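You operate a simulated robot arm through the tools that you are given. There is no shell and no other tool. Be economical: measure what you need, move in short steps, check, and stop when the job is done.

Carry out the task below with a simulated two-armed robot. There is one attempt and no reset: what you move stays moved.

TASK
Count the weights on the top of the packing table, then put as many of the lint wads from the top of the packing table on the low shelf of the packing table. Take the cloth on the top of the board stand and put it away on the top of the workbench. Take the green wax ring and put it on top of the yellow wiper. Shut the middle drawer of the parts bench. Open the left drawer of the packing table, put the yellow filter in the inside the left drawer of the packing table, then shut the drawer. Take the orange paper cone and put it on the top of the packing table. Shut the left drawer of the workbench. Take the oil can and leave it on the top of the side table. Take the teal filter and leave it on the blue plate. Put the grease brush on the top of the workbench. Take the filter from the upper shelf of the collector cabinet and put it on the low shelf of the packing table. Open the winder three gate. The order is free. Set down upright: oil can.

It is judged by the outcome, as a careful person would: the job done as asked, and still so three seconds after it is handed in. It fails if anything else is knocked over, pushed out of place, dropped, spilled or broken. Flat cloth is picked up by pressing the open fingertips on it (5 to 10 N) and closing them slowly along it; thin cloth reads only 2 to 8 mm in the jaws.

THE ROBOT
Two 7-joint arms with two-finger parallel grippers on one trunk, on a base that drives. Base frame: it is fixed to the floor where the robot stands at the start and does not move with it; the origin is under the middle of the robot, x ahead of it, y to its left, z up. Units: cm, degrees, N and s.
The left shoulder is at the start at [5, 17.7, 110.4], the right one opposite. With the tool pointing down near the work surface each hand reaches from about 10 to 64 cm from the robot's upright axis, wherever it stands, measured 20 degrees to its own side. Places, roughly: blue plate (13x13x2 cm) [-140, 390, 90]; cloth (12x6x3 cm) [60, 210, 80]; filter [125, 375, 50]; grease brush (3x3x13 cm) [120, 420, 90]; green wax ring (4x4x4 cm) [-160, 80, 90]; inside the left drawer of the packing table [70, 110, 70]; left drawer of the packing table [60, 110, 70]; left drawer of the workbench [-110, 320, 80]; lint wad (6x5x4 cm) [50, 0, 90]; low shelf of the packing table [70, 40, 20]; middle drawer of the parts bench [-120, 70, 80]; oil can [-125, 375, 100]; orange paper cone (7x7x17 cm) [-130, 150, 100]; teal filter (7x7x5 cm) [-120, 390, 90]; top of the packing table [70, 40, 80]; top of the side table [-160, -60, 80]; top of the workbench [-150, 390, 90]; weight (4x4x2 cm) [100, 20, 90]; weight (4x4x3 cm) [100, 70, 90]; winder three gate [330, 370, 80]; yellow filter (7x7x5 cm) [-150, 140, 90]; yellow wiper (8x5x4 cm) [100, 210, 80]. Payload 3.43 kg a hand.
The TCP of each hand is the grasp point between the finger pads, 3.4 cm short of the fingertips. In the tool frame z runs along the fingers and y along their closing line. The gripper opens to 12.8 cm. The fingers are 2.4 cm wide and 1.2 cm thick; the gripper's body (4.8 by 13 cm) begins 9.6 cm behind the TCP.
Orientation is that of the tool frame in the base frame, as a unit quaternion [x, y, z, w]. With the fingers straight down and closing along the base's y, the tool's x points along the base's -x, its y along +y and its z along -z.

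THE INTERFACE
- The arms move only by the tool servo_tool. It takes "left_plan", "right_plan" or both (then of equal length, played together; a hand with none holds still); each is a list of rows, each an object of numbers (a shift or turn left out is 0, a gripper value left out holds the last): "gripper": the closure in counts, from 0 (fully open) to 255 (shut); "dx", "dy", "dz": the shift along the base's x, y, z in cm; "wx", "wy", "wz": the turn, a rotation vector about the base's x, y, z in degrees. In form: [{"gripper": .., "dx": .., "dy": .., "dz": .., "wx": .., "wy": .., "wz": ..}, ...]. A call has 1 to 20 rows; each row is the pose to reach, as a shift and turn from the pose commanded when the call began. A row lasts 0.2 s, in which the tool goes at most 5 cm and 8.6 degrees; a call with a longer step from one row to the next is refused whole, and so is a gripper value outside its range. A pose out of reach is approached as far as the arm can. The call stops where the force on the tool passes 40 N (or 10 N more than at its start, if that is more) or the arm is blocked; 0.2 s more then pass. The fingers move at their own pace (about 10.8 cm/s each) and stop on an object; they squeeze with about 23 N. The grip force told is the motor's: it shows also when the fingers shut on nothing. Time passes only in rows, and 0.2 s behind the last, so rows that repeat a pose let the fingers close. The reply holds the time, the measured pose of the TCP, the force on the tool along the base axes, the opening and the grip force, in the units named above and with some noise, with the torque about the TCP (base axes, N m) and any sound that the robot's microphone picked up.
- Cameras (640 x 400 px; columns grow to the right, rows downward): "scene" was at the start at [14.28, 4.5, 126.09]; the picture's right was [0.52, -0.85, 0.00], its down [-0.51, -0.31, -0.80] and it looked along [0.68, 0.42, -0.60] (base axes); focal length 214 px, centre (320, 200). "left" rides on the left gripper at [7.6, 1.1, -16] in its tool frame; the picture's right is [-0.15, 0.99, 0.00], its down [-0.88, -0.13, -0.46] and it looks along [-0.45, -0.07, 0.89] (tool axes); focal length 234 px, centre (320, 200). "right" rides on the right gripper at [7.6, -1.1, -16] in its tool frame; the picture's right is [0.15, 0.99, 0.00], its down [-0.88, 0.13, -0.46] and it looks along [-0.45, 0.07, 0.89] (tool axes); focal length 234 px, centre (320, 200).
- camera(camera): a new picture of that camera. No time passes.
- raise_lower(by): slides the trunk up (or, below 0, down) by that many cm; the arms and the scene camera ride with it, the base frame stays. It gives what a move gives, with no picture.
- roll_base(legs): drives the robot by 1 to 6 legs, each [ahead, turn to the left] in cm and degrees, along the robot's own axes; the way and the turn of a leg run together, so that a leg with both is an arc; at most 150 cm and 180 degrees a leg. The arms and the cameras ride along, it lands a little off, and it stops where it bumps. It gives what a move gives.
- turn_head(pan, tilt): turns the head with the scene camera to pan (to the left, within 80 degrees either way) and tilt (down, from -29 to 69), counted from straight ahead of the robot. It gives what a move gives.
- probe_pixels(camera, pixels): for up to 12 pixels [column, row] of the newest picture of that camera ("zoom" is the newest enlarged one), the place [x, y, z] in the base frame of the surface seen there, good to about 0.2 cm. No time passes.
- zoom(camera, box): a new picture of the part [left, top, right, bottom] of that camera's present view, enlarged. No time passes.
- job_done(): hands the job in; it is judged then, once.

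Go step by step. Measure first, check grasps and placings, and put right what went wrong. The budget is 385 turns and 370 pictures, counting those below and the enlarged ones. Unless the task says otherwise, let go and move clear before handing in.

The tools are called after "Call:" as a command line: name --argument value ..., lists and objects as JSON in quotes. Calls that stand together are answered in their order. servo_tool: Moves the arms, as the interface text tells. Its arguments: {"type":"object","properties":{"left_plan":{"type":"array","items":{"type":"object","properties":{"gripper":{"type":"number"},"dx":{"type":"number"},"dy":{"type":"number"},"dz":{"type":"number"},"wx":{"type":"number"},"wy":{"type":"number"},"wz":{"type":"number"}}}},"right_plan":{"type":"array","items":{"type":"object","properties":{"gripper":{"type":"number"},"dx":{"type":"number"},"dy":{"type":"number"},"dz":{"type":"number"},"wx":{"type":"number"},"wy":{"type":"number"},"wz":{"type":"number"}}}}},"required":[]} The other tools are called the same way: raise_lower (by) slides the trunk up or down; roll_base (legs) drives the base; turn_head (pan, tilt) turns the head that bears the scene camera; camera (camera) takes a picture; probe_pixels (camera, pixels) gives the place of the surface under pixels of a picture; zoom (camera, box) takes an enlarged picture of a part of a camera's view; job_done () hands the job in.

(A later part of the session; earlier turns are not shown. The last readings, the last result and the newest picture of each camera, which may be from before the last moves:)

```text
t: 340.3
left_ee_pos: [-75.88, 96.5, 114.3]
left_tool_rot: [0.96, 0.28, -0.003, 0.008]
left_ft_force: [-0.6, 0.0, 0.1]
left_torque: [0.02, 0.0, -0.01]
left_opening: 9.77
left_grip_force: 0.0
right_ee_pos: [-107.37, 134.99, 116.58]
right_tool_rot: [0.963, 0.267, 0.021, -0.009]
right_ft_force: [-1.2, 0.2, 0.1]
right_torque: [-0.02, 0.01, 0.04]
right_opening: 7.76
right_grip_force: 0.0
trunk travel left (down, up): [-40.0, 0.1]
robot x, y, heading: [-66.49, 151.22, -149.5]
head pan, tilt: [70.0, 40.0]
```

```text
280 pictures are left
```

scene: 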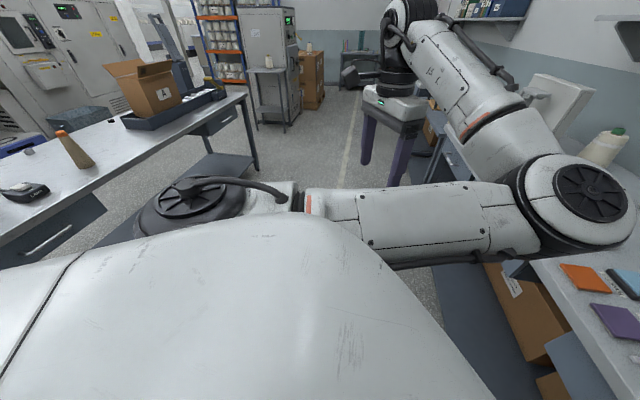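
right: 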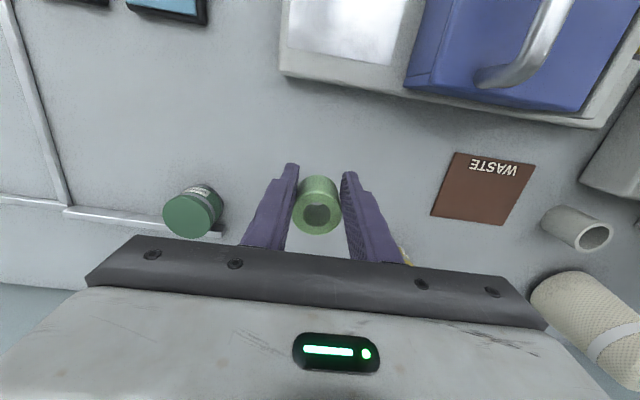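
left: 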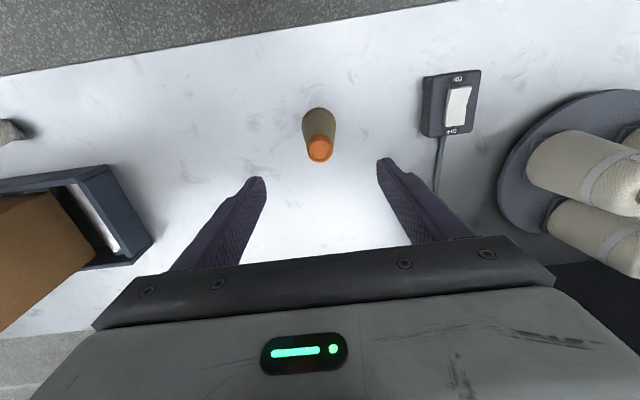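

Call:
turn_head --pan -70 --tilt 30

Call:
camera --camera "scene"

Call:
roll_base --legs '[[0, 145]]'

Call:
turn_head --pan 0 --tilt 35

Call:
camera --camera "scene"

```text
t: 342.5
left_ee_pos: [-75.84, 96.61, 114.31]
left_tool_rot: [0.96, 0.28, -0.004, 0.007]
left_ft_force: [0.1, 0.3, 0.7]
left_torque: [0.02, 0.01, 0.01]
left_opening: 9.81
left_grip_force: 0.2
right_ee_pos: [-107.48, 135.01, 116.57]
right_tool_rot: [0.963, 0.267, 0.02, -0.008]
right_ft_force: [-0.2, -0.4, 0.0]
right_torque: [0.01, 0.04, -0.03]
right_opening: 7.78
right_grip_force: 0.0
trunk travel left (down, up): [-40.0, 0.1]
robot x, y, heading: [-66.32, 151.42, -149.2]
head pan, tilt: [-70.0, 30.0]
```

```text
279 pictures are left
```

scene: 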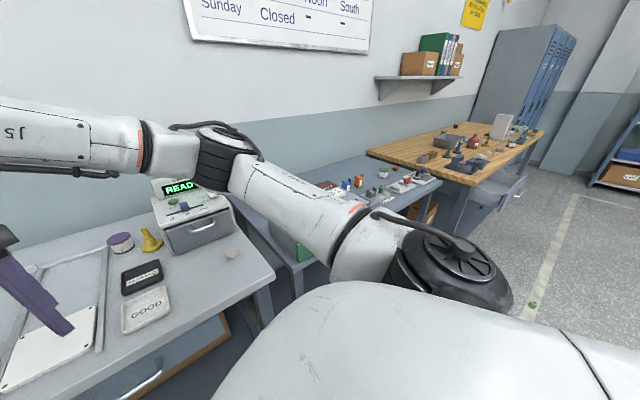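

```text
t: 348.9
left_ee_pos: [-27.28, 191.0, 114.23]
left_tool_rot: [0.014, 1.0, 0.006, 0.007]
left_ft_force: [-0.7, -0.9, 0.2]
left_torque: [-0.02, 0.05, -0.02]
left_opening: 9.78
left_grip_force: 0.0
right_ee_pos: [-22.82, 141.5, 116.52]
right_tool_rot: [0.03, 0.999, -0.001, -0.023]
right_ft_force: [0.6, 0.3, 0.2]
right_torque: [0.0, 0.0, -0.02]
right_opening: 7.76
right_grip_force: 0.0
trunk travel left (down, up): [-40.0, 0.1]
robot x, y, heading: [-66.25, 151.3, -3.5]
head pan, tilt: [-70.0, 30.0]
```

```text
t: 350.4
left_ee_pos: [-27.25, 191.09, 114.4]
left_tool_rot: [0.015, 1.0, 0.005, 0.006]
left_ft_force: [0.4, -0.3, -0.5]
left_torque: [-0.01, 0.01, -0.01]
left_opening: 9.76
left_grip_force: 0.0
right_ee_pos: [-22.85, 141.48, 116.56]
right_tool_rot: [0.03, 0.999, -0.002, -0.023]
right_ft_force: [-0.1, 0.6, 0.6]
right_torque: [-0.01, 0.0, -0.01]
right_opening: 7.79
right_grip_force: 0.0
trunk travel left (down, up): [-40.0, 0.1]
robot x, y, heading: [-66.6, 151.23, -3.7]
head pan, tilt: [0.0, 35.0]
```

```text
278 pictures are left
```

scene: 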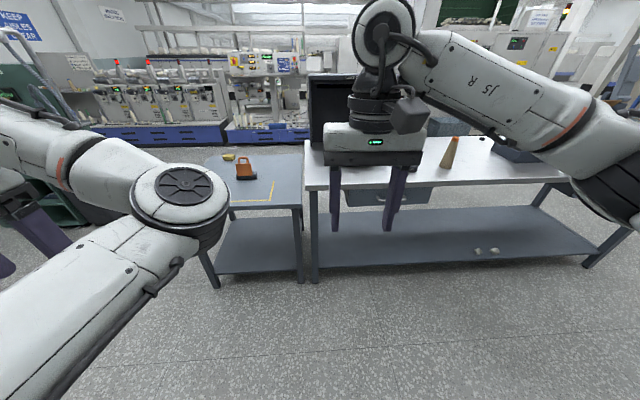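

In the picture to the right-rear there was a green object on the floor at (533,303), roughly at (-45,327). Drive there and look.

Call:
roll_base --legs '[[0, 90], [105, 0]]'

Call:
turn_head --pan -10 --tilt 45

Call:
camera --camera "scene"

```text
t: 359.6
left_ee_pos: [-99.14, 295.79, 114.33]
left_tool_rot: [-0.692, 0.722, 0.008, 0.0]
left_ft_force: [-0.3, -0.5, -0.3]
left_torque: [0.03, 0.0, 0.01]
left_opening: 9.81
left_grip_force: 0.1
right_ee_pos: [-49.45, 299.46, 116.56]
right_tool_rot: [-0.681, 0.732, -0.018, -0.015]
right_ft_force: [0.2, 0.3, -0.5]
right_torque: [0.0, 0.01, -0.02]
right_opening: 7.78
right_grip_force: 0.0
trunk travel left (down, up): [-40.0, 0.1]
robot x, y, heading: [-59.96, 256.45, 85.7]
head pan, tilt: [0.0, 35.0]
```

```text
t: 360.4
left_ee_pos: [-99.12, 295.75, 114.33]
left_tool_rot: [-0.692, 0.722, 0.009, 0.0]
left_ft_force: [-0.2, -0.7, 0.8]
left_torque: [-0.02, 0.0, -0.04]
left_opening: 9.8
left_grip_force: 0.1
right_ee_pos: [-49.52, 299.35, 116.65]
right_tool_rot: [-0.681, 0.732, -0.018, -0.015]
right_ft_force: [0.5, 0.1, 0.2]
right_torque: [-0.01, -0.01, 0.03]
right_opening: 7.77
right_grip_force: 0.1
trunk travel left (down, up): [-40.0, 0.1]
robot x, y, heading: [-59.82, 256.27, 85.6]
head pan, tilt: [-10.0, 45.0]
```

```text
277 pictures are left
```

scene: 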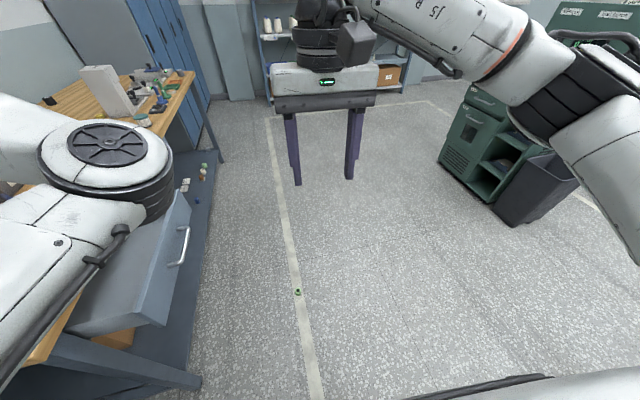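

The ring is on the floor at (298,292). Probe and zoom.

Call:
probe_pixels --camera "scene" --pixels '[[298, 291], [298, 294], [296, 292], [183, 245], [150, 250], [188, 215]]'

Call:
zoom --camera "scene" --box '[270, 272, 330, 310]'

```text
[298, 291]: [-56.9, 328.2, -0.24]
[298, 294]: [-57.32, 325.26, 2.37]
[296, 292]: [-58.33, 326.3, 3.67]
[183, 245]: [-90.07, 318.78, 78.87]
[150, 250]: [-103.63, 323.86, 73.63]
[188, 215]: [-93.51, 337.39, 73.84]
```

```text
10.53 times, centred on (300, 291) of scene
```

zoom: 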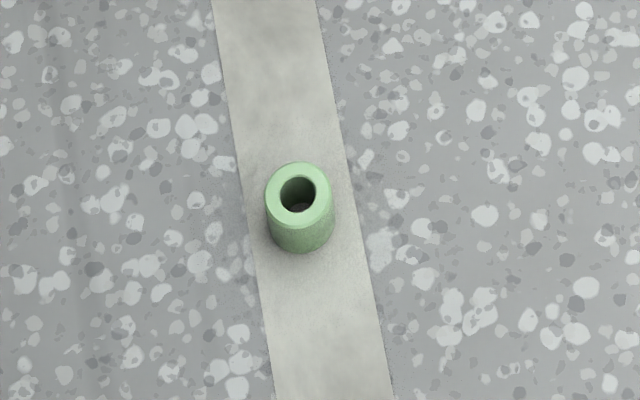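

Ring stands on the floor at (-57.3,326.6), intact. The workbench drawer is close on the left, so I'll approach from the +x side, facing -x.

Call:
roll_base --legs '[[0, -60], [46, 0], [0, 64], [41, 0], [0, 90]]'

Call:
turn_head --pan -10 --tilt 55

Call:
camera --camera "scene"

```text
t: 374.4
left_ee_pos: [-55.37, 274.74, 114.24]
left_tool_rot: [1.0, 0.014, -0.006, 0.007]
left_ft_force: [-0.2, -0.2, 0.8]
left_torque: [-0.04, 0.02, -0.02]
left_opening: 9.8
left_grip_force: 0.1
right_ee_pos: [-62.76, 324.05, 116.66]
right_tool_rot: [1.0, 0.0, 0.022, -0.002]
right_ft_force: [-0.9, -0.6, 0.5]
right_torque: [0.0, 0.01, 0.0]
right_opening: 7.78
right_grip_force: 0.1
trunk travel left (down, up): [-40.0, 0.1]
robot x, y, heading: [-18.98, 316.84, 179.7]
head pan, tilt: [-10.0, 45.0]
```

```text
t: 375.1
left_ee_pos: [-55.45, 274.77, 114.36]
left_tool_rot: [1.0, 0.015, -0.006, 0.006]
left_ft_force: [1.2, -0.4, 0.4]
left_torque: [0.0, 0.01, 0.0]
left_opening: 9.8
left_grip_force: 0.0
right_ee_pos: [-62.76, 324.01, 116.53]
right_tool_rot: [1.0, 0.0, 0.023, -0.003]
right_ft_force: [0.3, -0.3, -0.8]
right_torque: [0.01, 0.04, 0.0]
right_opening: 7.76
right_grip_force: 0.0
trunk travel left (down, up): [-40.0, 0.1]
robot x, y, heading: [-18.84, 316.93, 179.7]
head pan, tilt: [-10.0, 55.0]
```

```text
275 pictures are left
```

scene: 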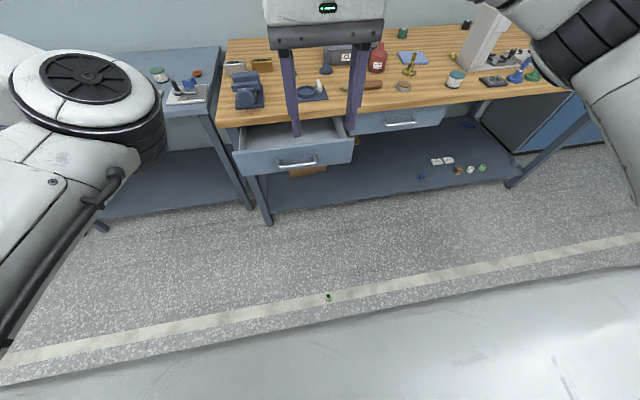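

Lower the trunk, then lower the hand above the ring.

Call:
raise_lower --by -40

Call:
servo_tool --right_plan '[{"dx": 0.5, "dy": 0.3, "dz": -4.5}, {"dx": 1, "dy": 0.6, "dz": -9}, {"dx": 1.5, "dy": 0.9, "dz": -13.5}, {"dx": 2, "dy": 1.2, "dz": -18}, {"dx": 2.5, "dy": 1.5, "dz": -22.5}, {"dx": 3, "dy": 1.8, "dz": -27}, {"dx": 3.5, "dy": 2.1, "dz": -31.5}, {"dx": 4, "dy": 2.4, "dz": -36}, {"dx": 4.5, "dy": 2.6, "dz": -40.5}, {"dx": 5, "dy": 2.6, "dz": -45}, {"dx": 5.5, "dy": 2.6, "dz": -49.5}, {"dx": 5.5, "dy": 2.6, "dz": -54}, {"dx": 5.5, "dy": 2.6, "dz": -58}, {"dx": 5.5, "dy": 2.6, "dz": -60}, {"dx": 5.5, "dy": 2.6, "dz": -60}]'

Call:
camera --camera "right"

```text
t: 379.0
left_ee_pos: [-55.46, 274.78, 74.39]
left_tool_rot: [1.0, 0.014, -0.006, 0.006]
left_ft_force: [-0.1, 0.0, 0.4]
left_torque: [0.02, -0.01, 0.03]
left_opening: 9.78
left_grip_force: 0.0
right_ee_pos: [-62.75, 324.0, 76.58]
right_tool_rot: [1.0, -0.001, 0.023, -0.002]
right_ft_force: [0.6, 0.7, -0.8]
right_torque: [0.01, 0.04, 0.02]
right_opening: 7.77
right_grip_force: 0.0
trunk travel left (down, up): [0.0, 40.1]
robot x, y, heading: [-19.2, 316.51, 179.7]
head pan, tilt: [-10.0, 55.0]
```

```text
t: 382.2
left_ee_pos: [-55.38, 274.79, 74.33]
left_tool_rot: [1.0, 0.014, -0.006, 0.006]
left_ft_force: [0.4, -0.2, 0.1]
left_torque: [0.01, -0.02, 0.01]
left_opening: 9.78
left_grip_force: 0.1
right_ee_pos: [-57.48, 326.65, 16.74]
right_tool_rot: [1.0, 0.001, 0.023, -0.003]
right_ft_force: [-0.2, -1.1, 0.5]
right_torque: [0.0, 0.04, 0.05]
right_opening: 7.8
right_grip_force: 0.1
trunk travel left (down, up): [0.0, 40.1]
robot x, y, heading: [-19.08, 316.61, 179.7]
head pan, tilt: [-10.0, 55.0]
```

```text
274 pictures are left
```

right: 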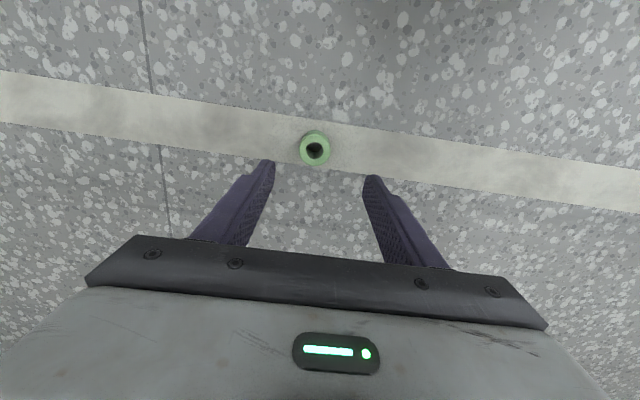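

Call:
probe_pixels --camera "right" --pixels '[[302, 148], [328, 150], [315, 136], [315, 164], [315, 200]]'

```text
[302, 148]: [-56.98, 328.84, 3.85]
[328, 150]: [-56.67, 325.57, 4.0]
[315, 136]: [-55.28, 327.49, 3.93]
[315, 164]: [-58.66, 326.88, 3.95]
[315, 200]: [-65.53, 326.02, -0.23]
```

Call:
servo_tool --right_plan '[{"dx": 0.5, "dy": 0.4, "dz": -4}, {"dx": 0.5, "dy": 0.4, "dz": -8}, {"dx": 0.5, "dy": 0.4, "dz": -11}, {"dx": 0.5, "dy": 0.4, "dz": -12.9}, {"dx": 0.5, "dy": 0.4, "dz": -12.9}, {"dx": 0.5, "dy": 0.4, "dz": -12.9, "gripper": 160}, {"dx": 0.5, "dy": 0.4, "dz": -12.9, "gripper": 200}, {"dx": 0.5, "dy": 0.4, "dz": -12.9, "gripper": 255}, {"dx": 0.5, "dy": 0.4, "dz": -12.9, "gripper": 255}, {"dx": 0.5, "dy": 0.4, "dz": -12.9, "gripper": 255}]'

Call:
servo_tool --right_plan '[{"dz": 2}, {"dz": 5}, {"dz": 9}, {"dz": 13}, {"dz": 17}, {"dz": 21}, {"dz": 25}, {"dz": 29}]'

Call:
camera --camera "right"

```text
t: 384.4
left_ee_pos: [-55.43, 274.78, 74.43]
left_tool_rot: [1.0, 0.014, -0.007, 0.006]
left_ft_force: [0.4, -0.6, -0.6]
left_torque: [-0.01, 0.0, 0.02]
left_opening: 9.82
left_grip_force: 0.1
right_ee_pos: [-53.81, 328.36, 8.11]
right_tool_rot: [1.0, 0.0, 0.022, -0.002]
right_ft_force: [-0.2, 0.8, 0.3]
right_torque: [-0.01, 0.0, -0.02]
right_opening: 0.0
right_grip_force: 23.2
right hand out of reach, approached as far as the arm can: row 2, 3, 4, 5, 6, 7, 8, 9, 10
trunk travel left (down, up): [0.0, 40.1]
robot x, y, heading: [-19.07, 316.65, 179.7]
head pan, tilt: [-10.0, 55.0]
```

```text
t: 386.2
left_ee_pos: [-55.51, 274.74, 74.28]
left_tool_rot: [1.0, 0.013, -0.006, 0.006]
left_ft_force: [-0.8, 0.5, -0.4]
left_torque: [0.01, 0.0, 0.01]
left_opening: 9.79
left_grip_force: 0.1
right_ee_pos: [-53.89, 328.14, 36.71]
right_tool_rot: [1.0, 0.0, 0.023, -0.003]
right_ft_force: [0.1, 0.3, 0.5]
right_torque: [-0.01, 0.02, 0.0]
right_opening: 0.0
right_grip_force: 22.7
trunk travel left (down, up): [0.0, 40.1]
robot x, y, heading: [-18.89, 317.0, 179.6]
head pan, tilt: [-10.0, 55.0]
```

```text
273 pictures are left
```

right: 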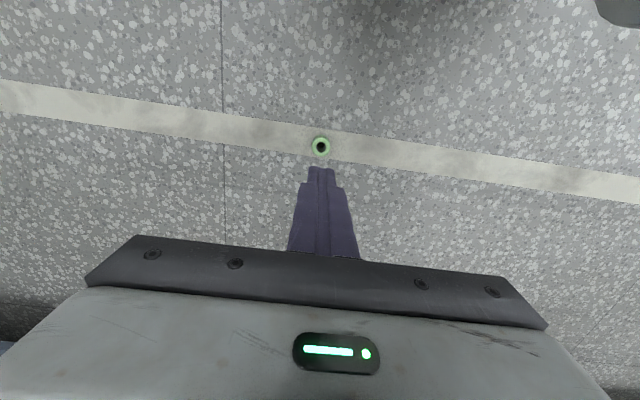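

Out of reach that low at forward 38; need the ring nearer the shoulder. Check how far the base protrudes.

Call:
probe_pixels --camera "right" --pixels '[[620, 10], [600, 5], [635, 20], [320, 147], [400, 5], [500, 5]]'

Call:
turn_head --pan 0 --tilt 69

Call:
camera --camera "scene"

```text
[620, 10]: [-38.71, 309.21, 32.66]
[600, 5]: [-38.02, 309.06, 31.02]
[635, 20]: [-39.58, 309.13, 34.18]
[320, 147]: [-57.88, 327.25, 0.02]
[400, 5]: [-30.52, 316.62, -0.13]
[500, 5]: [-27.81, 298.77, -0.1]
```

```text
t: 386.9
left_ee_pos: [-55.37, 274.78, 74.26]
left_tool_rot: [1.0, 0.013, -0.006, 0.006]
left_ft_force: [0.3, 0.5, 0.4]
left_torque: [0.02, 0.0, 0.03]
left_opening: 9.79
left_grip_force: 0.0
right_ee_pos: [-53.86, 327.98, 36.66]
right_tool_rot: [1.0, 0.0, 0.023, -0.003]
right_ft_force: [0.0, 1.1, -0.1]
right_torque: [0.02, -0.01, 0.01]
right_opening: 0.0
right_grip_force: 23.6
trunk travel left (down, up): [0.0, 40.1]
robot x, y, heading: [-18.86, 316.61, 179.9]
head pan, tilt: [0.0, 68.8]
```

```text
272 pictures are left
```

scene: 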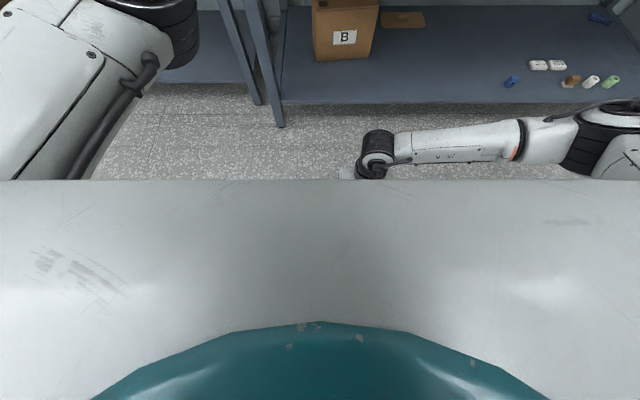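

Call:
camera --camera "right"

Call:
probe_pixels --camera "right" --pixels '[[20, 5], [100, 5], [200, 5], [300, 5], [350, 5], [420, 5]]'

```text
271 pictures are left
```

right: 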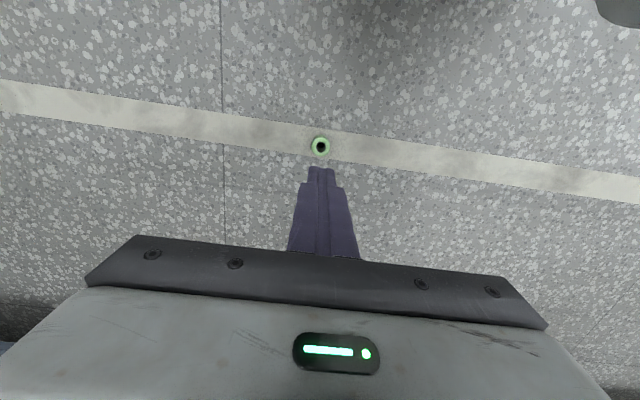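

```text
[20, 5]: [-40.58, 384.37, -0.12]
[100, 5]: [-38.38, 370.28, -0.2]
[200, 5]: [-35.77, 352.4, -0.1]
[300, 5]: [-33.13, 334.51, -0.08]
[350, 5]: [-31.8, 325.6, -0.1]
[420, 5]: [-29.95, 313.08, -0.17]
```

Floor is clear up to ~13 cm ahead of the axis. Drive forward 11 cm turning 16° left so the ring comes near the right shoulder.

Call:
servo_tool --right_plan '[{"gripper": 100}, {"gripper": 100}, {"gripper": 100}]'

Call:
roll_base --legs '[[11, 0], [0, 16]]'

Call:
camera --camera "right"

```text
t: 387.7
left_ee_pos: [-55.44, 274.78, 74.23]
left_tool_rot: [1.0, 0.013, -0.006, 0.006]
left_ft_force: [-0.5, -0.8, -0.4]
left_torque: [-0.01, 0.01, -0.01]
left_opening: 9.78
left_grip_force: 0.0
right_ee_pos: [-53.92, 328.03, 36.79]
right_tool_rot: [1.0, 0.0, 0.023, -0.004]
right_ft_force: [0.0, 0.0, 0.5]
right_torque: [0.03, 0.03, -0.03]
right_opening: 7.77
right_grip_force: 0.0
trunk travel left (down, up): [0.0, 40.1]
robot x, y, heading: [-19.09, 316.74, 179.5]
head pan, tilt: [0.0, 68.8]
```

```text
t: 388.9
left_ee_pos: [-65.5, 274.87, 74.27]
left_tool_rot: [1.0, 0.014, -0.005, 0.006]
left_ft_force: [0.2, 0.0, 0.4]
left_torque: [0.0, 0.01, 0.0]
left_opening: 9.83
left_grip_force: 0.0
right_ee_pos: [-64.05, 328.03, 36.71]
right_tool_rot: [1.0, 0.0, 0.024, -0.003]
right_ft_force: [-1.3, -0.4, -0.3]
right_torque: [0.01, 0.0, -0.01]
right_opening: 7.79
right_grip_force: 0.2
trunk travel left (down, up): [0.0, 40.1]
robot x, y, heading: [-28.98, 317.09, 179.5]
head pan, tilt: [0.0, 68.8]
stopped in leg 1: the robot was blocked; the commanded pose is now the measured one
```

```text
270 pictures are left
```

right: 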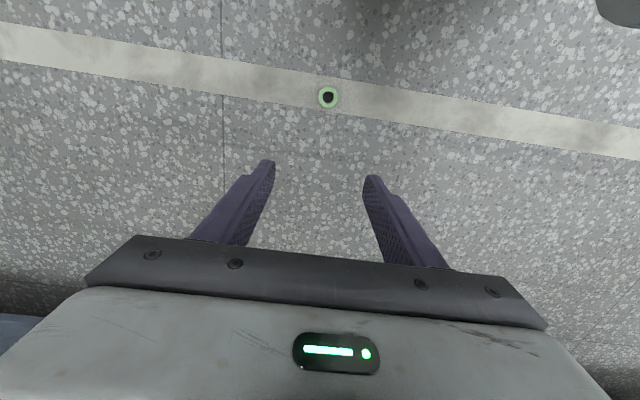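

Call:
probe_pixels --camera "right" --pixels '[[328, 90], [318, 97], [338, 97], [328, 106]]'

Call:
turn_head --pan 40 --tilt 50

Call:
camera --camera "scene"

```text
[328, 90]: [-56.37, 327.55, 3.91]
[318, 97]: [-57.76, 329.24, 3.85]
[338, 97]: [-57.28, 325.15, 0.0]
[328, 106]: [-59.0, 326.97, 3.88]
```

```text
t: 390.0
left_ee_pos: [-65.52, 274.74, 74.33]
left_tool_rot: [1.0, 0.014, -0.006, 0.006]
left_ft_force: [0.4, 0.0, 0.0]
left_torque: [0.0, -0.04, -0.01]
left_opening: 9.79
left_grip_force: 0.0
right_ee_pos: [-64.09, 328.07, 36.7]
right_tool_rot: [1.0, 0.0, 0.022, -0.003]
right_ft_force: [0.5, 0.6, -0.1]
right_torque: [0.03, 0.01, 0.01]
right_opening: 7.77
right_grip_force: 0.0
trunk travel left (down, up): [0.0, 40.1]
robot x, y, heading: [-28.73, 316.95, 179.5]
head pan, tilt: [40.0, 50.0]
```

```text
269 pictures are left
```

scene: 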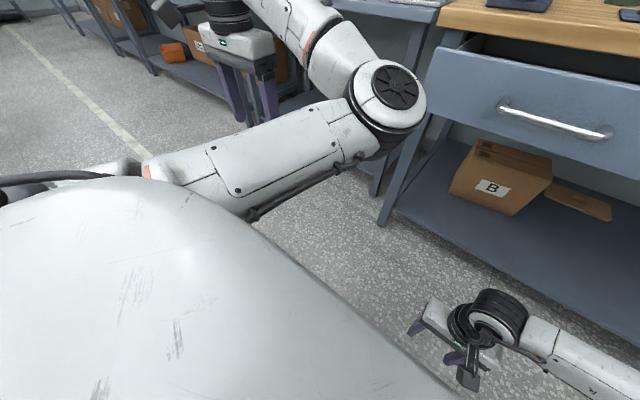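

The base just nudged against the ring (it moved <1 cm). Back off 1 cm and use a 20° forward tilt to reach the floor.

Call:
roll_base --legs '[[-1, 0]]'

Call:
servo_tool --right_plan '[{"wy": 4, "dx": 1.5, "dy": -0.4}, {"wy": 8, "dx": 3, "dy": -0.9}, {"wy": 12, "dx": 4.5, "dy": -0.9, "dz": -2}, {"wy": 16, "dx": 6, "dy": -0.9, "dz": -5}, {"wy": 20, "dx": 6, "dy": -0.9, "dz": -8}, {"wy": 20, "dx": 6, "dy": -0.9, "dz": -12}, {"wy": 20, "dx": 6, "dy": -0.9, "dz": -16}, {"wy": 20, "dx": 6, "dy": -0.9, "dz": -20}, {"wy": 20, "dx": 6, "dy": -0.9, "dz": -24}, {"wy": 20, "dx": 6, "dy": -0.9, "dz": -26}, {"wy": 20, "dx": 6, "dy": -0.9, "dz": -26}]'

Call:
camera --camera "right"

```text
t: 390.8
left_ee_pos: [-64.49, 274.77, 74.25]
left_tool_rot: [1.0, 0.014, -0.006, 0.006]
left_ft_force: [-0.4, -0.7, 0.7]
left_torque: [-0.01, 0.0, -0.02]
left_opening: 9.78
left_grip_force: 0.0
right_ee_pos: [-63.03, 328.08, 36.73]
right_tool_rot: [1.0, 0.0, 0.023, -0.003]
right_ft_force: [0.4, -0.3, -0.1]
right_torque: [-0.04, 0.02, -0.03]
right_opening: 7.78
right_grip_force: 0.1
trunk travel left (down, up): [0.0, 40.1]
robot x, y, heading: [-28.3, 316.83, 179.7]
head pan, tilt: [40.0, 50.0]
```

```text
t: 391.7
left_ee_pos: [-64.42, 274.78, 74.31]
left_tool_rot: [1.0, 0.015, -0.005, 0.005]
left_ft_force: [0.2, 0.6, 0.3]
left_torque: [-0.01, -0.03, 0.02]
left_opening: 9.8
left_grip_force: 0.0
right_ee_pos: [-59.87, 326.91, 34.52]
right_tool_rot: [0.994, -0.007, -0.109, -0.001]
right_ft_force: [-1.3, 0.6, 1.4]
right_torque: [-0.09, -0.23, 0.08]
right_opening: 7.77
right_grip_force: 0.0
trunk travel left (down, up): [0.0, 40.1]
robot x, y, heading: [-28.14, 316.53, 179.5]
head pan, tilt: [40.0, 50.0]
stopped in row 4 (right hand): the force on the tool passed its limit (the readings are from after the stop); the commanded pose is now the measured one
```

```text
268 pictures are left
```

right: 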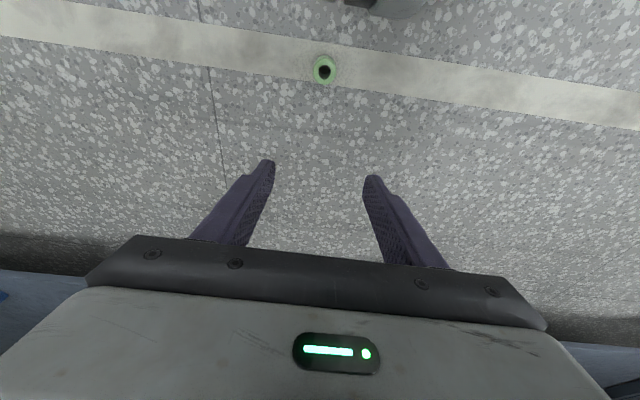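

The wrist camera meets the robot body at this tilt. Better: bring the ring to the robot's right side (lateral ~37 cm). Untilt, then reposition facing -y at (-20,337).

Call:
servo_tool --right_plan '[{"wy": -5, "dx": -2, "dz": 2}, {"wy": -10, "dx": -4, "dz": 4}, {"wy": -15, "dx": -6, "dz": 6}, {"wy": -15, "dx": -6, "dz": 6}]'

Call:
roll_base --legs '[[-8, 0], [0, 90], [-20, 0]]'

Call:
turn_head --pan -75 --tilt 50

Call:
camera --camera "scene"

```text
t: 392.7
left_ee_pos: [-64.5, 274.8, 74.28]
left_tool_rot: [1.0, 0.014, -0.006, 0.005]
left_ft_force: [0.0, 0.5, -0.4]
left_torque: [-0.03, 0.02, -0.01]
left_opening: 9.8
left_grip_force: 0.0
right_ee_pos: [-65.96, 326.84, 40.46]
right_tool_rot: [1.0, -0.008, 0.022, -0.001]
right_ft_force: [0.5, -0.5, 0.5]
right_torque: [-0.03, 0.0, -0.03]
right_opening: 7.76
right_grip_force: 0.0
trunk travel left (down, up): [0.0, 40.1]
robot x, y, heading: [-28.26, 317.2, 179.7]
head pan, tilt: [40.0, 50.0]
```

```text
t: 398.7
left_ee_pos: [21.31, 299.21, 74.37]
left_tool_rot: [0.712, 0.703, 0.001, 0.007]
left_ft_force: [1.0, -0.7, 0.0]
left_torque: [0.01, 0.02, 0.01]
left_opening: 9.79
left_grip_force: 0.1
right_ee_pos: [-30.73, 299.7, 40.26]
right_tool_rot: [0.726, 0.687, 0.013, -0.016]
right_ft_force: [0.2, 0.7, -0.1]
right_torque: [0.03, -0.01, -0.02]
right_opening: 7.77
right_grip_force: 0.1
trunk travel left (down, up): [0.0, 40.1]
robot x, y, heading: [-18.77, 336.99, -92.6]
head pan, tilt: [40.0, 50.0]
```

```text
t: 400.6
left_ee_pos: [21.34, 298.98, 74.27]
left_tool_rot: [0.711, 0.703, 0.0, 0.008]
left_ft_force: [-0.1, 0.4, 0.0]
left_torque: [0.01, 0.01, -0.01]
left_opening: 9.77
left_grip_force: 0.1
right_ee_pos: [-30.73, 299.78, 40.31]
right_tool_rot: [0.726, 0.687, 0.014, -0.017]
right_ft_force: [-1.0, -0.4, -0.2]
right_torque: [0.03, 0.0, -0.01]
right_opening: 7.76
right_grip_force: 0.1
trunk travel left (down, up): [0.0, 40.1]
robot x, y, heading: [-18.9, 337.5, -92.7]
head pan, tilt: [-75.0, 50.0]
```

```text
267 pictures are left
```

scene: 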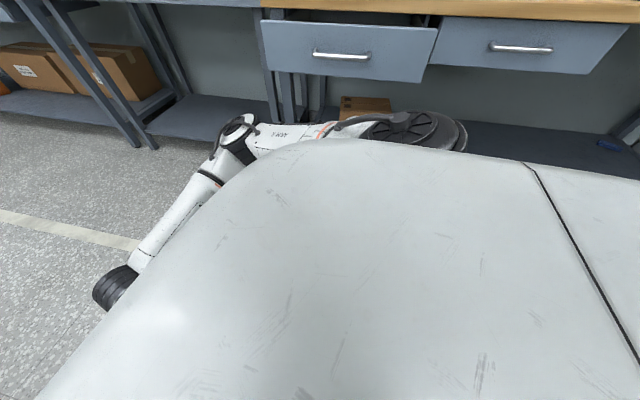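

Move the right hand out to the side over the ring, yawing −70° along the way.

Call:
servo_tool --right_plan '[{"dx": -3, "dy": 1, "wz": -6}, {"dx": -6, "dy": 2.5, "wz": -12}, {"dx": -9, "dy": 4, "wz": -18}, {"dx": -12, "dy": 6, "wz": -24}, {"dx": -15, "dy": 8, "wz": -30}, {"dx": -18, "dy": 10.5, "wz": -36}, {"dx": -20.5, "dy": 13, "wz": -42}, {"dx": -23, "dy": 16, "wz": -48}, {"dx": -25, "dy": 19, "wz": -54}, {"dx": -26, "dy": 22, "wz": -60}, {"dx": -26.9, "dy": 25, "wz": -66}, {"dx": -26.9, "dy": 27.4, "wz": -70}, {"dx": -26.9, "dy": 27.4, "wz": -70}]'

Call:
camera --camera "right"

```text
t: 403.4
left_ee_pos: [21.45, 299.05, 74.24]
left_tool_rot: [0.711, 0.703, 0.0, 0.006]
left_ft_force: [0.1, -0.2, -0.1]
left_torque: [-0.01, -0.01, 0.0]
left_opening: 9.8
left_grip_force: 0.0
right_ee_pos: [-57.9, 327.36, 40.26]
right_tool_rot: [0.989, 0.145, 0.022, -0.006]
right_ft_force: [0.4, 0.3, 0.3]
right_torque: [0.0, -0.02, -0.04]
right_opening: 7.78
right_grip_force: 0.0
trunk travel left (down, up): [0.0, 40.1]
robot x, y, heading: [-19.1, 337.41, -92.5]
head pan, tilt: [-75.0, 50.0]
```

```text
266 pictures are left
```

right: 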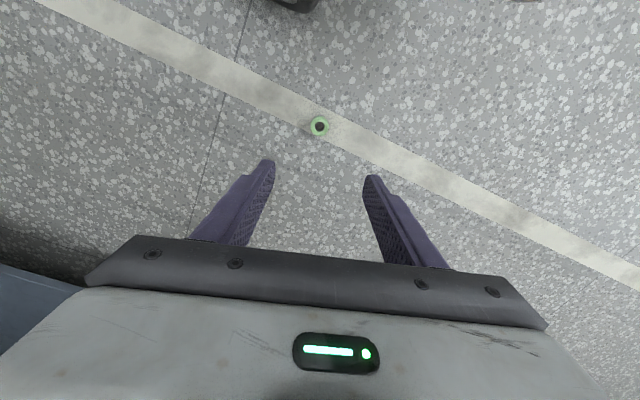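

Works. Probe the ring and descend in steps.

Call:
probe_pixels --camera "right" --pixels '[[311, 126], [329, 126], [320, 117], [320, 134], [270, 10]]'

Call:
servo_tool --right_plan '[{"dz": -4}, {"dz": -8}, {"dz": -12}, {"dz": -16}, {"dz": -20}, {"dz": -24}, {"dz": -27}, {"dz": -29}, {"dz": -29}]'

Call:
camera --camera "right"

```text
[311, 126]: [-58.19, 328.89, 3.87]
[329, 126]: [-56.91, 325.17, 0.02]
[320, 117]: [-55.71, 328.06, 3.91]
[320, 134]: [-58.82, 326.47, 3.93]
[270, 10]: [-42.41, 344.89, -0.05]
```

```text
t: 405.4
left_ee_pos: [21.42, 298.98, 74.29]
left_tool_rot: [0.711, 0.703, 0.0, 0.007]
left_ft_force: [0.9, -0.1, 0.1]
left_torque: [0.07, 0.0, 0.02]
left_opening: 9.8
left_grip_force: 0.2
right_ee_pos: [-57.54, 327.14, 11.42]
right_tool_rot: [0.989, 0.146, 0.021, -0.006]
right_ft_force: [0.0, 0.1, -0.6]
right_torque: [-0.02, 0.01, -0.04]
right_opening: 7.81
right_grip_force: 0.1
trunk travel left (down, up): [0.0, 40.1]
robot x, y, heading: [-18.82, 337.11, -92.5]
head pan, tilt: [-75.0, 50.0]
```

```text
265 pictures are left
```

right: 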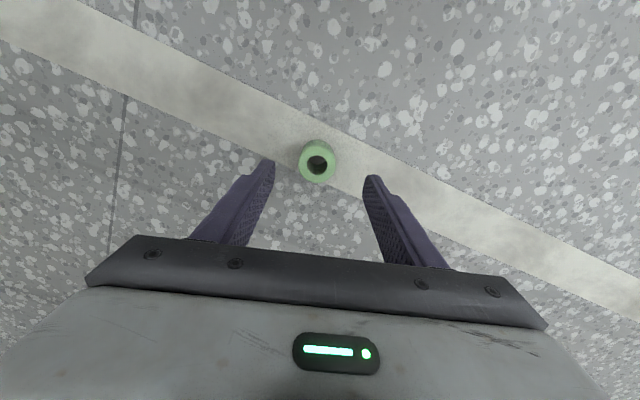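

Call:
probe_pixels --camera "right" --pixels '[[303, 163], [332, 160], [316, 148], [318, 177]]'

Call:
servo_tool --right_plan '[{"dz": -2}, {"dz": -4}, {"dz": -6}, {"dz": -7.5}, {"dz": -7.5}]'

Call:
camera --camera "right"

```text
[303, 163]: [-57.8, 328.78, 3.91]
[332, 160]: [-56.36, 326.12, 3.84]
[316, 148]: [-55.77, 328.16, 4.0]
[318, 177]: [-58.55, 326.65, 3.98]
```

```text
t: 406.6
left_ee_pos: [21.42, 299.08, 74.37]
left_tool_rot: [0.711, 0.703, 0.0, 0.008]
left_ft_force: [-0.5, 0.1, -0.2]
left_torque: [0.02, 0.05, 0.0]
left_opening: 9.78
left_grip_force: 0.0
right_ee_pos: [-57.6, 327.21, 3.99]
right_tool_rot: [0.989, 0.147, 0.021, -0.005]
right_ft_force: [0.6, -0.1, 0.1]
right_torque: [0.02, 0.03, 0.0]
right_opening: 7.77
right_grip_force: 0.1
trunk travel left (down, up): [0.0, 40.1]
robot x, y, heading: [-18.75, 337.49, -92.5]
head pan, tilt: [-75.0, 50.0]
```

```text
264 pictures are left
```

right: 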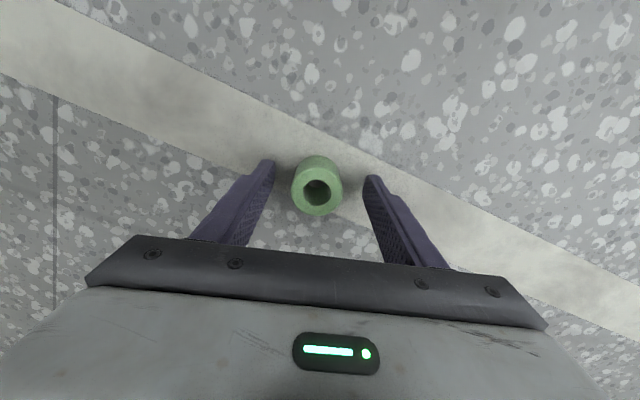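

Ring centre (-57.2,327.4). Centre precisely, close fully and lift.

Call:
servo_tool --right_plan '[{"dx": 0.4, "dy": 0.2, "dz": -0.2}, {"dx": 0.4, "dy": 0.2, "dz": -0.2}, {"dx": 0.4, "dy": 0.2, "dz": -0.2, "gripper": 150}, {"dx": 0.4, "dy": 0.2, "dz": -0.2, "gripper": 200}, {"dx": 0.4, "dy": 0.2, "dz": -0.2, "gripper": 255}, {"dx": 0.4, "dy": 0.2, "dz": -0.2, "gripper": 255}]'

Call:
servo_tool --right_plan '[{"dz": 3}, {"dz": 7}, {"dz": 11}, {"dz": 15}, {"dz": 19}, {"dz": 23}, {"dz": 27}, {"dz": 31}, {"dz": 35}]'

Call:
camera --camera "right"

```text
t: 408.0
left_ee_pos: [21.4, 299.11, 74.44]
left_tool_rot: [0.712, 0.703, 0.0, 0.008]
left_ft_force: [0.5, 0.4, -0.4]
left_torque: [0.0, 0.0, 0.01]
left_opening: 9.78
left_grip_force: 0.1
right_ee_pos: [-57.27, 327.47, 3.78]
right_tool_rot: [0.989, 0.147, 0.02, -0.005]
right_ft_force: [-1.2, 0.8, 1.1]
right_torque: [-0.03, 0.05, -0.03]
right_opening: 3.85
right_grip_force: 22.9
trunk travel left (down, up): [0.0, 40.1]
robot x, y, heading: [-18.96, 337.43, -92.7]
head pan, tilt: [-75.0, 50.0]
```

```text
t: 410.0
left_ee_pos: [21.31, 299.11, 74.27]
left_tool_rot: [0.711, 0.703, 0.0, 0.007]
left_ft_force: [-0.1, 0.2, -0.1]
left_torque: [0.03, -0.03, 0.05]
left_opening: 9.77
left_grip_force: 0.1
right_ee_pos: [-57.33, 327.56, 38.67]
right_tool_rot: [0.989, 0.146, 0.02, -0.006]
right_ft_force: [0.4, -0.3, 0.3]
right_torque: [0.02, 0.01, -0.03]
right_opening: 3.84
right_grip_force: 22.5
trunk travel left (down, up): [0.0, 40.1]
robot x, y, heading: [-19.02, 337.16, -92.7]
head pan, tilt: [-75.0, 50.0]
```

```text
263 pictures are left
```

right: 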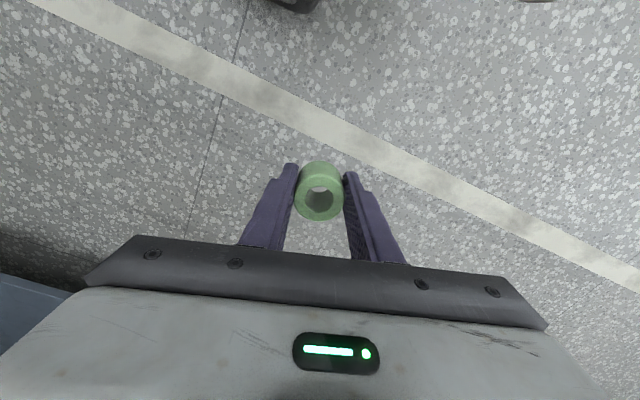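

Ring secure (3.85 cm, centred). Bring the hand back to the front and raise the trunk.

Call:
servo_tool --right_plan '[{"dy": -2.4, "wz": 4}, {"dx": 0.9, "dy": -5.4, "wz": 10}, {"dx": 1.9, "dy": -8.4, "wz": 16}, {"dx": 3.9, "dy": -11.4, "wz": 22}, {"dx": 6.4, "dy": -14.4, "wz": 28}, {"dx": 8.9, "dy": -17, "wz": 34}, {"dx": 11.9, "dy": -19.5, "wz": 40}, {"dx": 14.9, "dy": -21.5, "wz": 46}, {"dx": 17.9, "dy": -24, "wz": 52}, {"dx": 20.9, "dy": -27, "wz": 58}, {"dx": 23.9, "dy": -30, "wz": 64}, {"dx": 26.9, "dy": -33, "wz": 70}]'

Call:
raise_lower --by 40

Call:
servo_tool --right_plan '[{"dz": 4}, {"dz": 8}, {"dz": 12}, {"dz": 16}, {"dz": 20}, {"dz": 24}, {"dz": 26}]'

Call:
turn_head --pan 60 --tilt 30

Call:
camera --camera "scene"

```text
t: 412.6
left_ee_pos: [21.39, 299.04, 74.31]
left_tool_rot: [0.711, 0.703, 0.0, 0.008]
left_ft_force: [-0.3, 0.2, 1.2]
left_torque: [-0.02, 0.0, 0.0]
left_opening: 9.79
left_grip_force: 0.0
right_ee_pos: [-30.11, 294.04, 38.65]
right_tool_rot: [0.725, 0.688, 0.015, -0.017]
right_ft_force: [0.3, 0.1, -0.9]
right_torque: [0.01, -0.06, 0.01]
right_opening: 3.87
right_grip_force: 22.5
trunk travel left (down, up): [0.0, 40.1]
robot x, y, heading: [-19.15, 337.6, -92.5]
head pan, tilt: [-75.0, 50.0]
```

```text
t: 416.5
left_ee_pos: [21.46, 299.05, 114.28]
left_tool_rot: [0.711, 0.703, 0.0, 0.008]
left_ft_force: [0.4, 0.5, 0.1]
left_torque: [0.0, -0.01, -0.03]
left_opening: 9.79
left_grip_force: 0.0
right_ee_pos: [-30.1, 294.06, 78.74]
right_tool_rot: [0.727, 0.687, 0.014, -0.017]
right_ft_force: [-0.7, 0.4, -0.5]
right_torque: [-0.03, 0.01, -0.02]
right_opening: 3.83
right_grip_force: 22.6
trunk travel left (down, up): [-40.0, 0.1]
robot x, y, heading: [-19.21, 337.02, -92.6]
head pan, tilt: [-75.0, 50.0]
```

```text
t: 418.1
left_ee_pos: [21.37, 299.12, 114.35]
left_tool_rot: [0.711, 0.703, 0.001, 0.009]
left_ft_force: [0.1, 1.0, -0.6]
left_torque: [-0.01, -0.01, 0.0]
left_opening: 9.8
left_grip_force: 0.1
right_ee_pos: [-30.07, 294.23, 104.82]
right_tool_rot: [0.725, 0.688, 0.013, -0.016]
right_ft_force: [0.7, 0.5, -0.3]
right_torque: [-0.02, -0.06, 0.01]
right_opening: 3.83
right_grip_force: 23.0
trunk travel left (down, up): [-40.0, 0.1]
robot x, y, heading: [-18.89, 337.32, -92.5]
head pan, tilt: [-75.0, 50.0]
```

```text
t: 420.2
left_ee_pos: [21.39, 299.22, 114.5]
left_tool_rot: [0.711, 0.703, 0.0, 0.007]
left_ft_force: [-0.5, 0.1, 0.5]
left_torque: [0.02, 0.0, -0.01]
left_opening: 9.76
left_grip_force: 0.1
right_ee_pos: [-30.15, 294.35, 104.82]
right_tool_rot: [0.726, 0.687, 0.014, -0.017]
right_ft_force: [0.1, -0.9, -0.5]
right_torque: [0.01, 0.06, 0.01]
right_opening: 3.84
right_grip_force: 23.1
trunk travel left (down, up): [-40.0, 0.1]
robot x, y, heading: [-19.25, 337.29, -92.6]
head pan, tilt: [60.0, 30.0]
```

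```text
262 pictures are left
```

scene: 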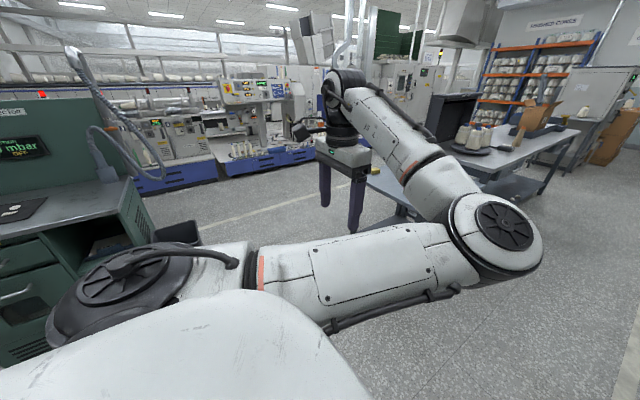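

Drive toward the far side of the board stand: down to y≈262, then along +x.

Call:
roll_base --legs '[[74, 0], [0, 92], [70, 0]]'

Call:
turn_head --pan -20 --tilt 30

Call:
camera --camera "scene"

```text
t: 431.6
left_ee_pos: [81.59, 303.28, 114.34]
left_tool_rot: [-0.016, 1.0, 0.005, 0.005]
left_ft_force: [0.0, -0.8, -1.4]
left_torque: [-0.02, 0.0, -0.02]
left_opening: 9.77
left_grip_force: 0.1
right_ee_pos: [88.7, 252.1, 104.72]
right_tool_rot: [0.006, 1.0, -0.003, -0.022]
right_ft_force: [0.4, -0.4, -0.6]
right_torque: [0.0, 0.0, 0.01]
right_opening: 3.85
right_grip_force: 22.8
trunk travel left (down, up): [-40.0, 0.1]
robot x, y, heading: [45.23, 261.07, -0.2]
head pan, tilt: [60.0, 30.0]
```

```text
t: 433.1
left_ee_pos: [81.66, 303.31, 114.38]
left_tool_rot: [-0.016, 1.0, 0.006, 0.007]
left_ft_force: [-0.3, -0.8, -0.1]
left_torque: [0.0, 0.01, 0.03]
left_opening: 9.8
left_grip_force: 0.0
right_ee_pos: [88.74, 252.06, 104.75]
right_tool_rot: [0.006, 1.0, -0.002, -0.022]
right_ft_force: [0.6, 0.0, -0.4]
right_torque: [0.01, 0.02, 0.0]
right_opening: 3.84
right_grip_force: 23.1
trunk travel left (down, up): [-40.0, 0.1]
robot x, y, heading: [45.62, 261.15, -0.0]
head pan, tilt: [-20.0, 30.0]
```

```text
261 pictures are left
```

scene: 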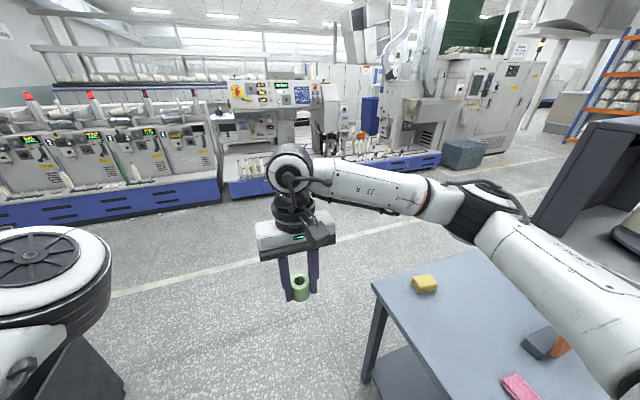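

Ring still held; lots of room. Drive 58 cm and turn to face -y.

Call:
roll_base --legs '[[58, 0], [0, -90]]'

Call:
turn_head --pan -10 --tilt 45

Call:
camera --camera "scene"

```text
t: 440.3
left_ee_pos: [142.6, 223.18, 114.28]
left_tool_rot: [0.708, 0.706, 0.0, 0.009]
left_ft_force: [0.5, 0.5, -0.7]
left_torque: [0.04, -0.01, -0.01]
left_opening: 9.79
left_grip_force: 0.0
right_ee_pos: [91.31, 217.97, 104.81]
right_tool_rot: [0.723, 0.691, 0.014, -0.016]
right_ft_force: [0.0, 0.1, -0.4]
right_torque: [0.0, 0.03, 0.04]
right_opening: 3.88
right_grip_force: 23.3
trunk travel left (down, up): [-40.0, 0.1]
robot x, y, heading: [101.68, 260.91, -92.0]
head pan, tilt: [-20.0, 30.0]
```

```text
t: 441.0
left_ee_pos: [142.74, 223.27, 114.27]
left_tool_rot: [0.707, 0.707, 0.0, 0.008]
left_ft_force: [0.2, 0.3, 1.2]
left_torque: [-0.02, 0.0, -0.01]
left_opening: 9.77
left_grip_force: 0.1
right_ee_pos: [91.32, 218.01, 104.88]
right_tool_rot: [0.722, 0.691, 0.013, -0.016]
right_ft_force: [-0.2, 0.7, -0.7]
right_torque: [0.02, 0.02, 0.02]
right_opening: 3.82
right_grip_force: 23.0
trunk travel left (down, up): [-40.0, 0.1]
robot x, y, heading: [101.93, 260.97, -91.9]
head pan, tilt: [-10.0, 45.0]
```

```text
260 pictures are left
```

scene: 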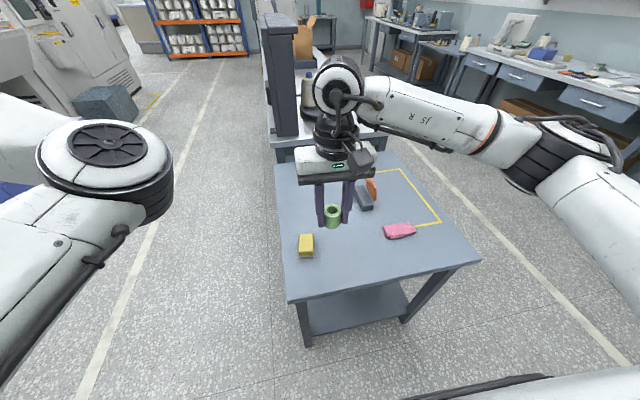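

Call:
zoom --camera "scene" --box '[280, 170, 440, 270]'

Call:
probe_pixels --camera "scene" --pixels '[[306, 239], [300, 236], [312, 236], [306, 246], [306, 256], [398, 231], [386, 236], [412, 228], [340, 285], [300, 290], [460, 258]]'

```text
4.00 times, centred on (360, 220) of scene
```

zoom: 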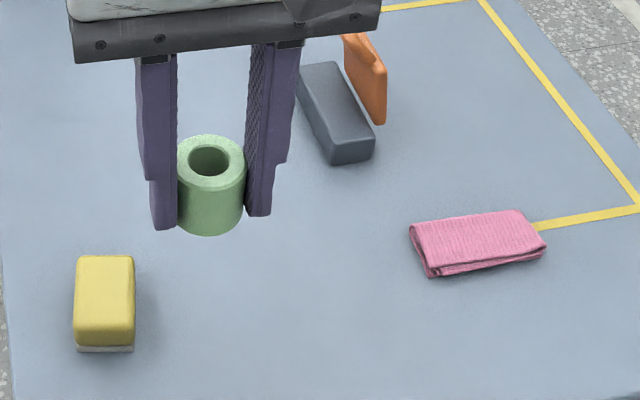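

```text
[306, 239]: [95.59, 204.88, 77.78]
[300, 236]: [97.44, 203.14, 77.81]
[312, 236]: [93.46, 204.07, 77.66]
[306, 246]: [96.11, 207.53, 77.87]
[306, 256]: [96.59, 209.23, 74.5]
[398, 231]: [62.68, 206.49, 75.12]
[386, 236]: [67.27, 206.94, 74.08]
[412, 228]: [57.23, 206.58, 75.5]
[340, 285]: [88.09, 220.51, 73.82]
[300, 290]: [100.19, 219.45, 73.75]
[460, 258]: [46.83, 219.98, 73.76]
```

Wiper centre ≈ (95.8,204.7), top z=77.8. Move above and lower.

Call:
servo_tool --right_plan '[{"dx": 1.2, "dy": -3.5}, {"dx": 2.4, "dy": -7}, {"dx": 3.6, "dy": -10.5}, {"dx": 4.5, "dy": -13.3}, {"dx": 4.5, "dy": -13.3, "dz": -4}, {"dx": 4.5, "dy": -13.3, "dz": -8}, {"dx": 4.5, "dy": -13.3, "dz": -12}, {"dx": 4.5, "dy": -13.3, "dz": -16}, {"dx": 4.5, "dy": -13.3, "dz": -19}, {"dx": 4.5, "dy": -13.3, "dz": -19}]'

Call:
camera --camera "right"

Call:
zoom --camera "scene" --box '[250, 170, 410, 270]'

```text
t: 443.2
left_ee_pos: [142.77, 223.29, 114.26]
left_tool_rot: [0.708, 0.706, -0.001, 0.008]
left_ft_force: [-0.4, 1.1, 0.8]
left_torque: [-0.02, 0.02, 0.01]
left_opening: 9.79
left_grip_force: 0.1
right_ee_pos: [95.82, 204.71, 85.89]
right_tool_rot: [0.723, 0.691, 0.013, -0.016]
right_ft_force: [-1.2, -0.1, -0.3]
right_torque: [0.01, 0.0, 0.0]
right_opening: 3.83
right_grip_force: 22.8
trunk travel left (down, up): [-40.0, 0.1]
robot x, y, heading: [102.04, 260.96, -92.2]
head pan, tilt: [-10.0, 45.0]
```

```text
258 pictures are left
```

right: 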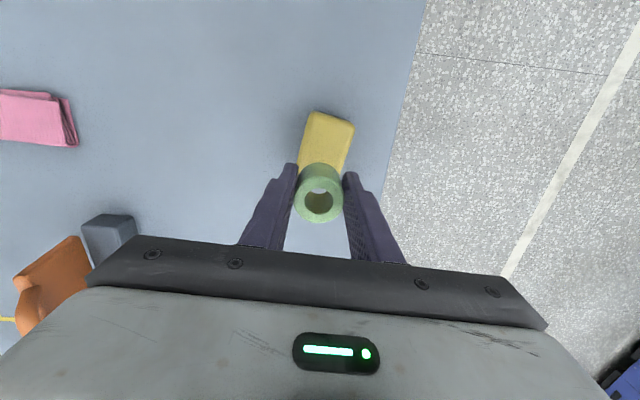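

```text
4.00 times, centred on (330, 220) of scene
```

zoom: 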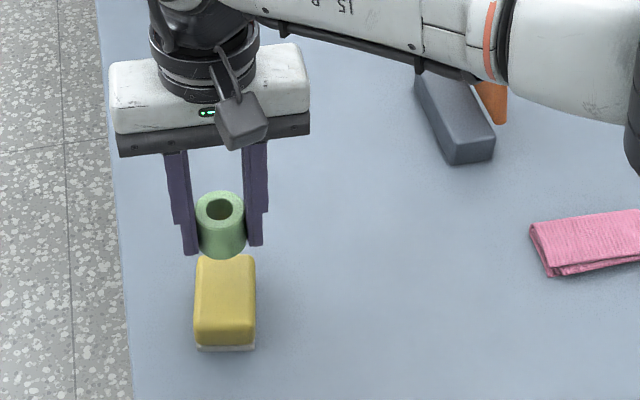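

Call:
probe_pixels --camera "right" --pixels '[[317, 114], [350, 123], [346, 168], [305, 155], [328, 140], [330, 155]]'

```text
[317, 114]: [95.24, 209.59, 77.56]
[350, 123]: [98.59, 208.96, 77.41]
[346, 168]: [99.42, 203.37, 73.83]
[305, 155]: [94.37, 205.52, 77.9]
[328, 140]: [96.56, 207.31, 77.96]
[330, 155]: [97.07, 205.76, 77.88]
```

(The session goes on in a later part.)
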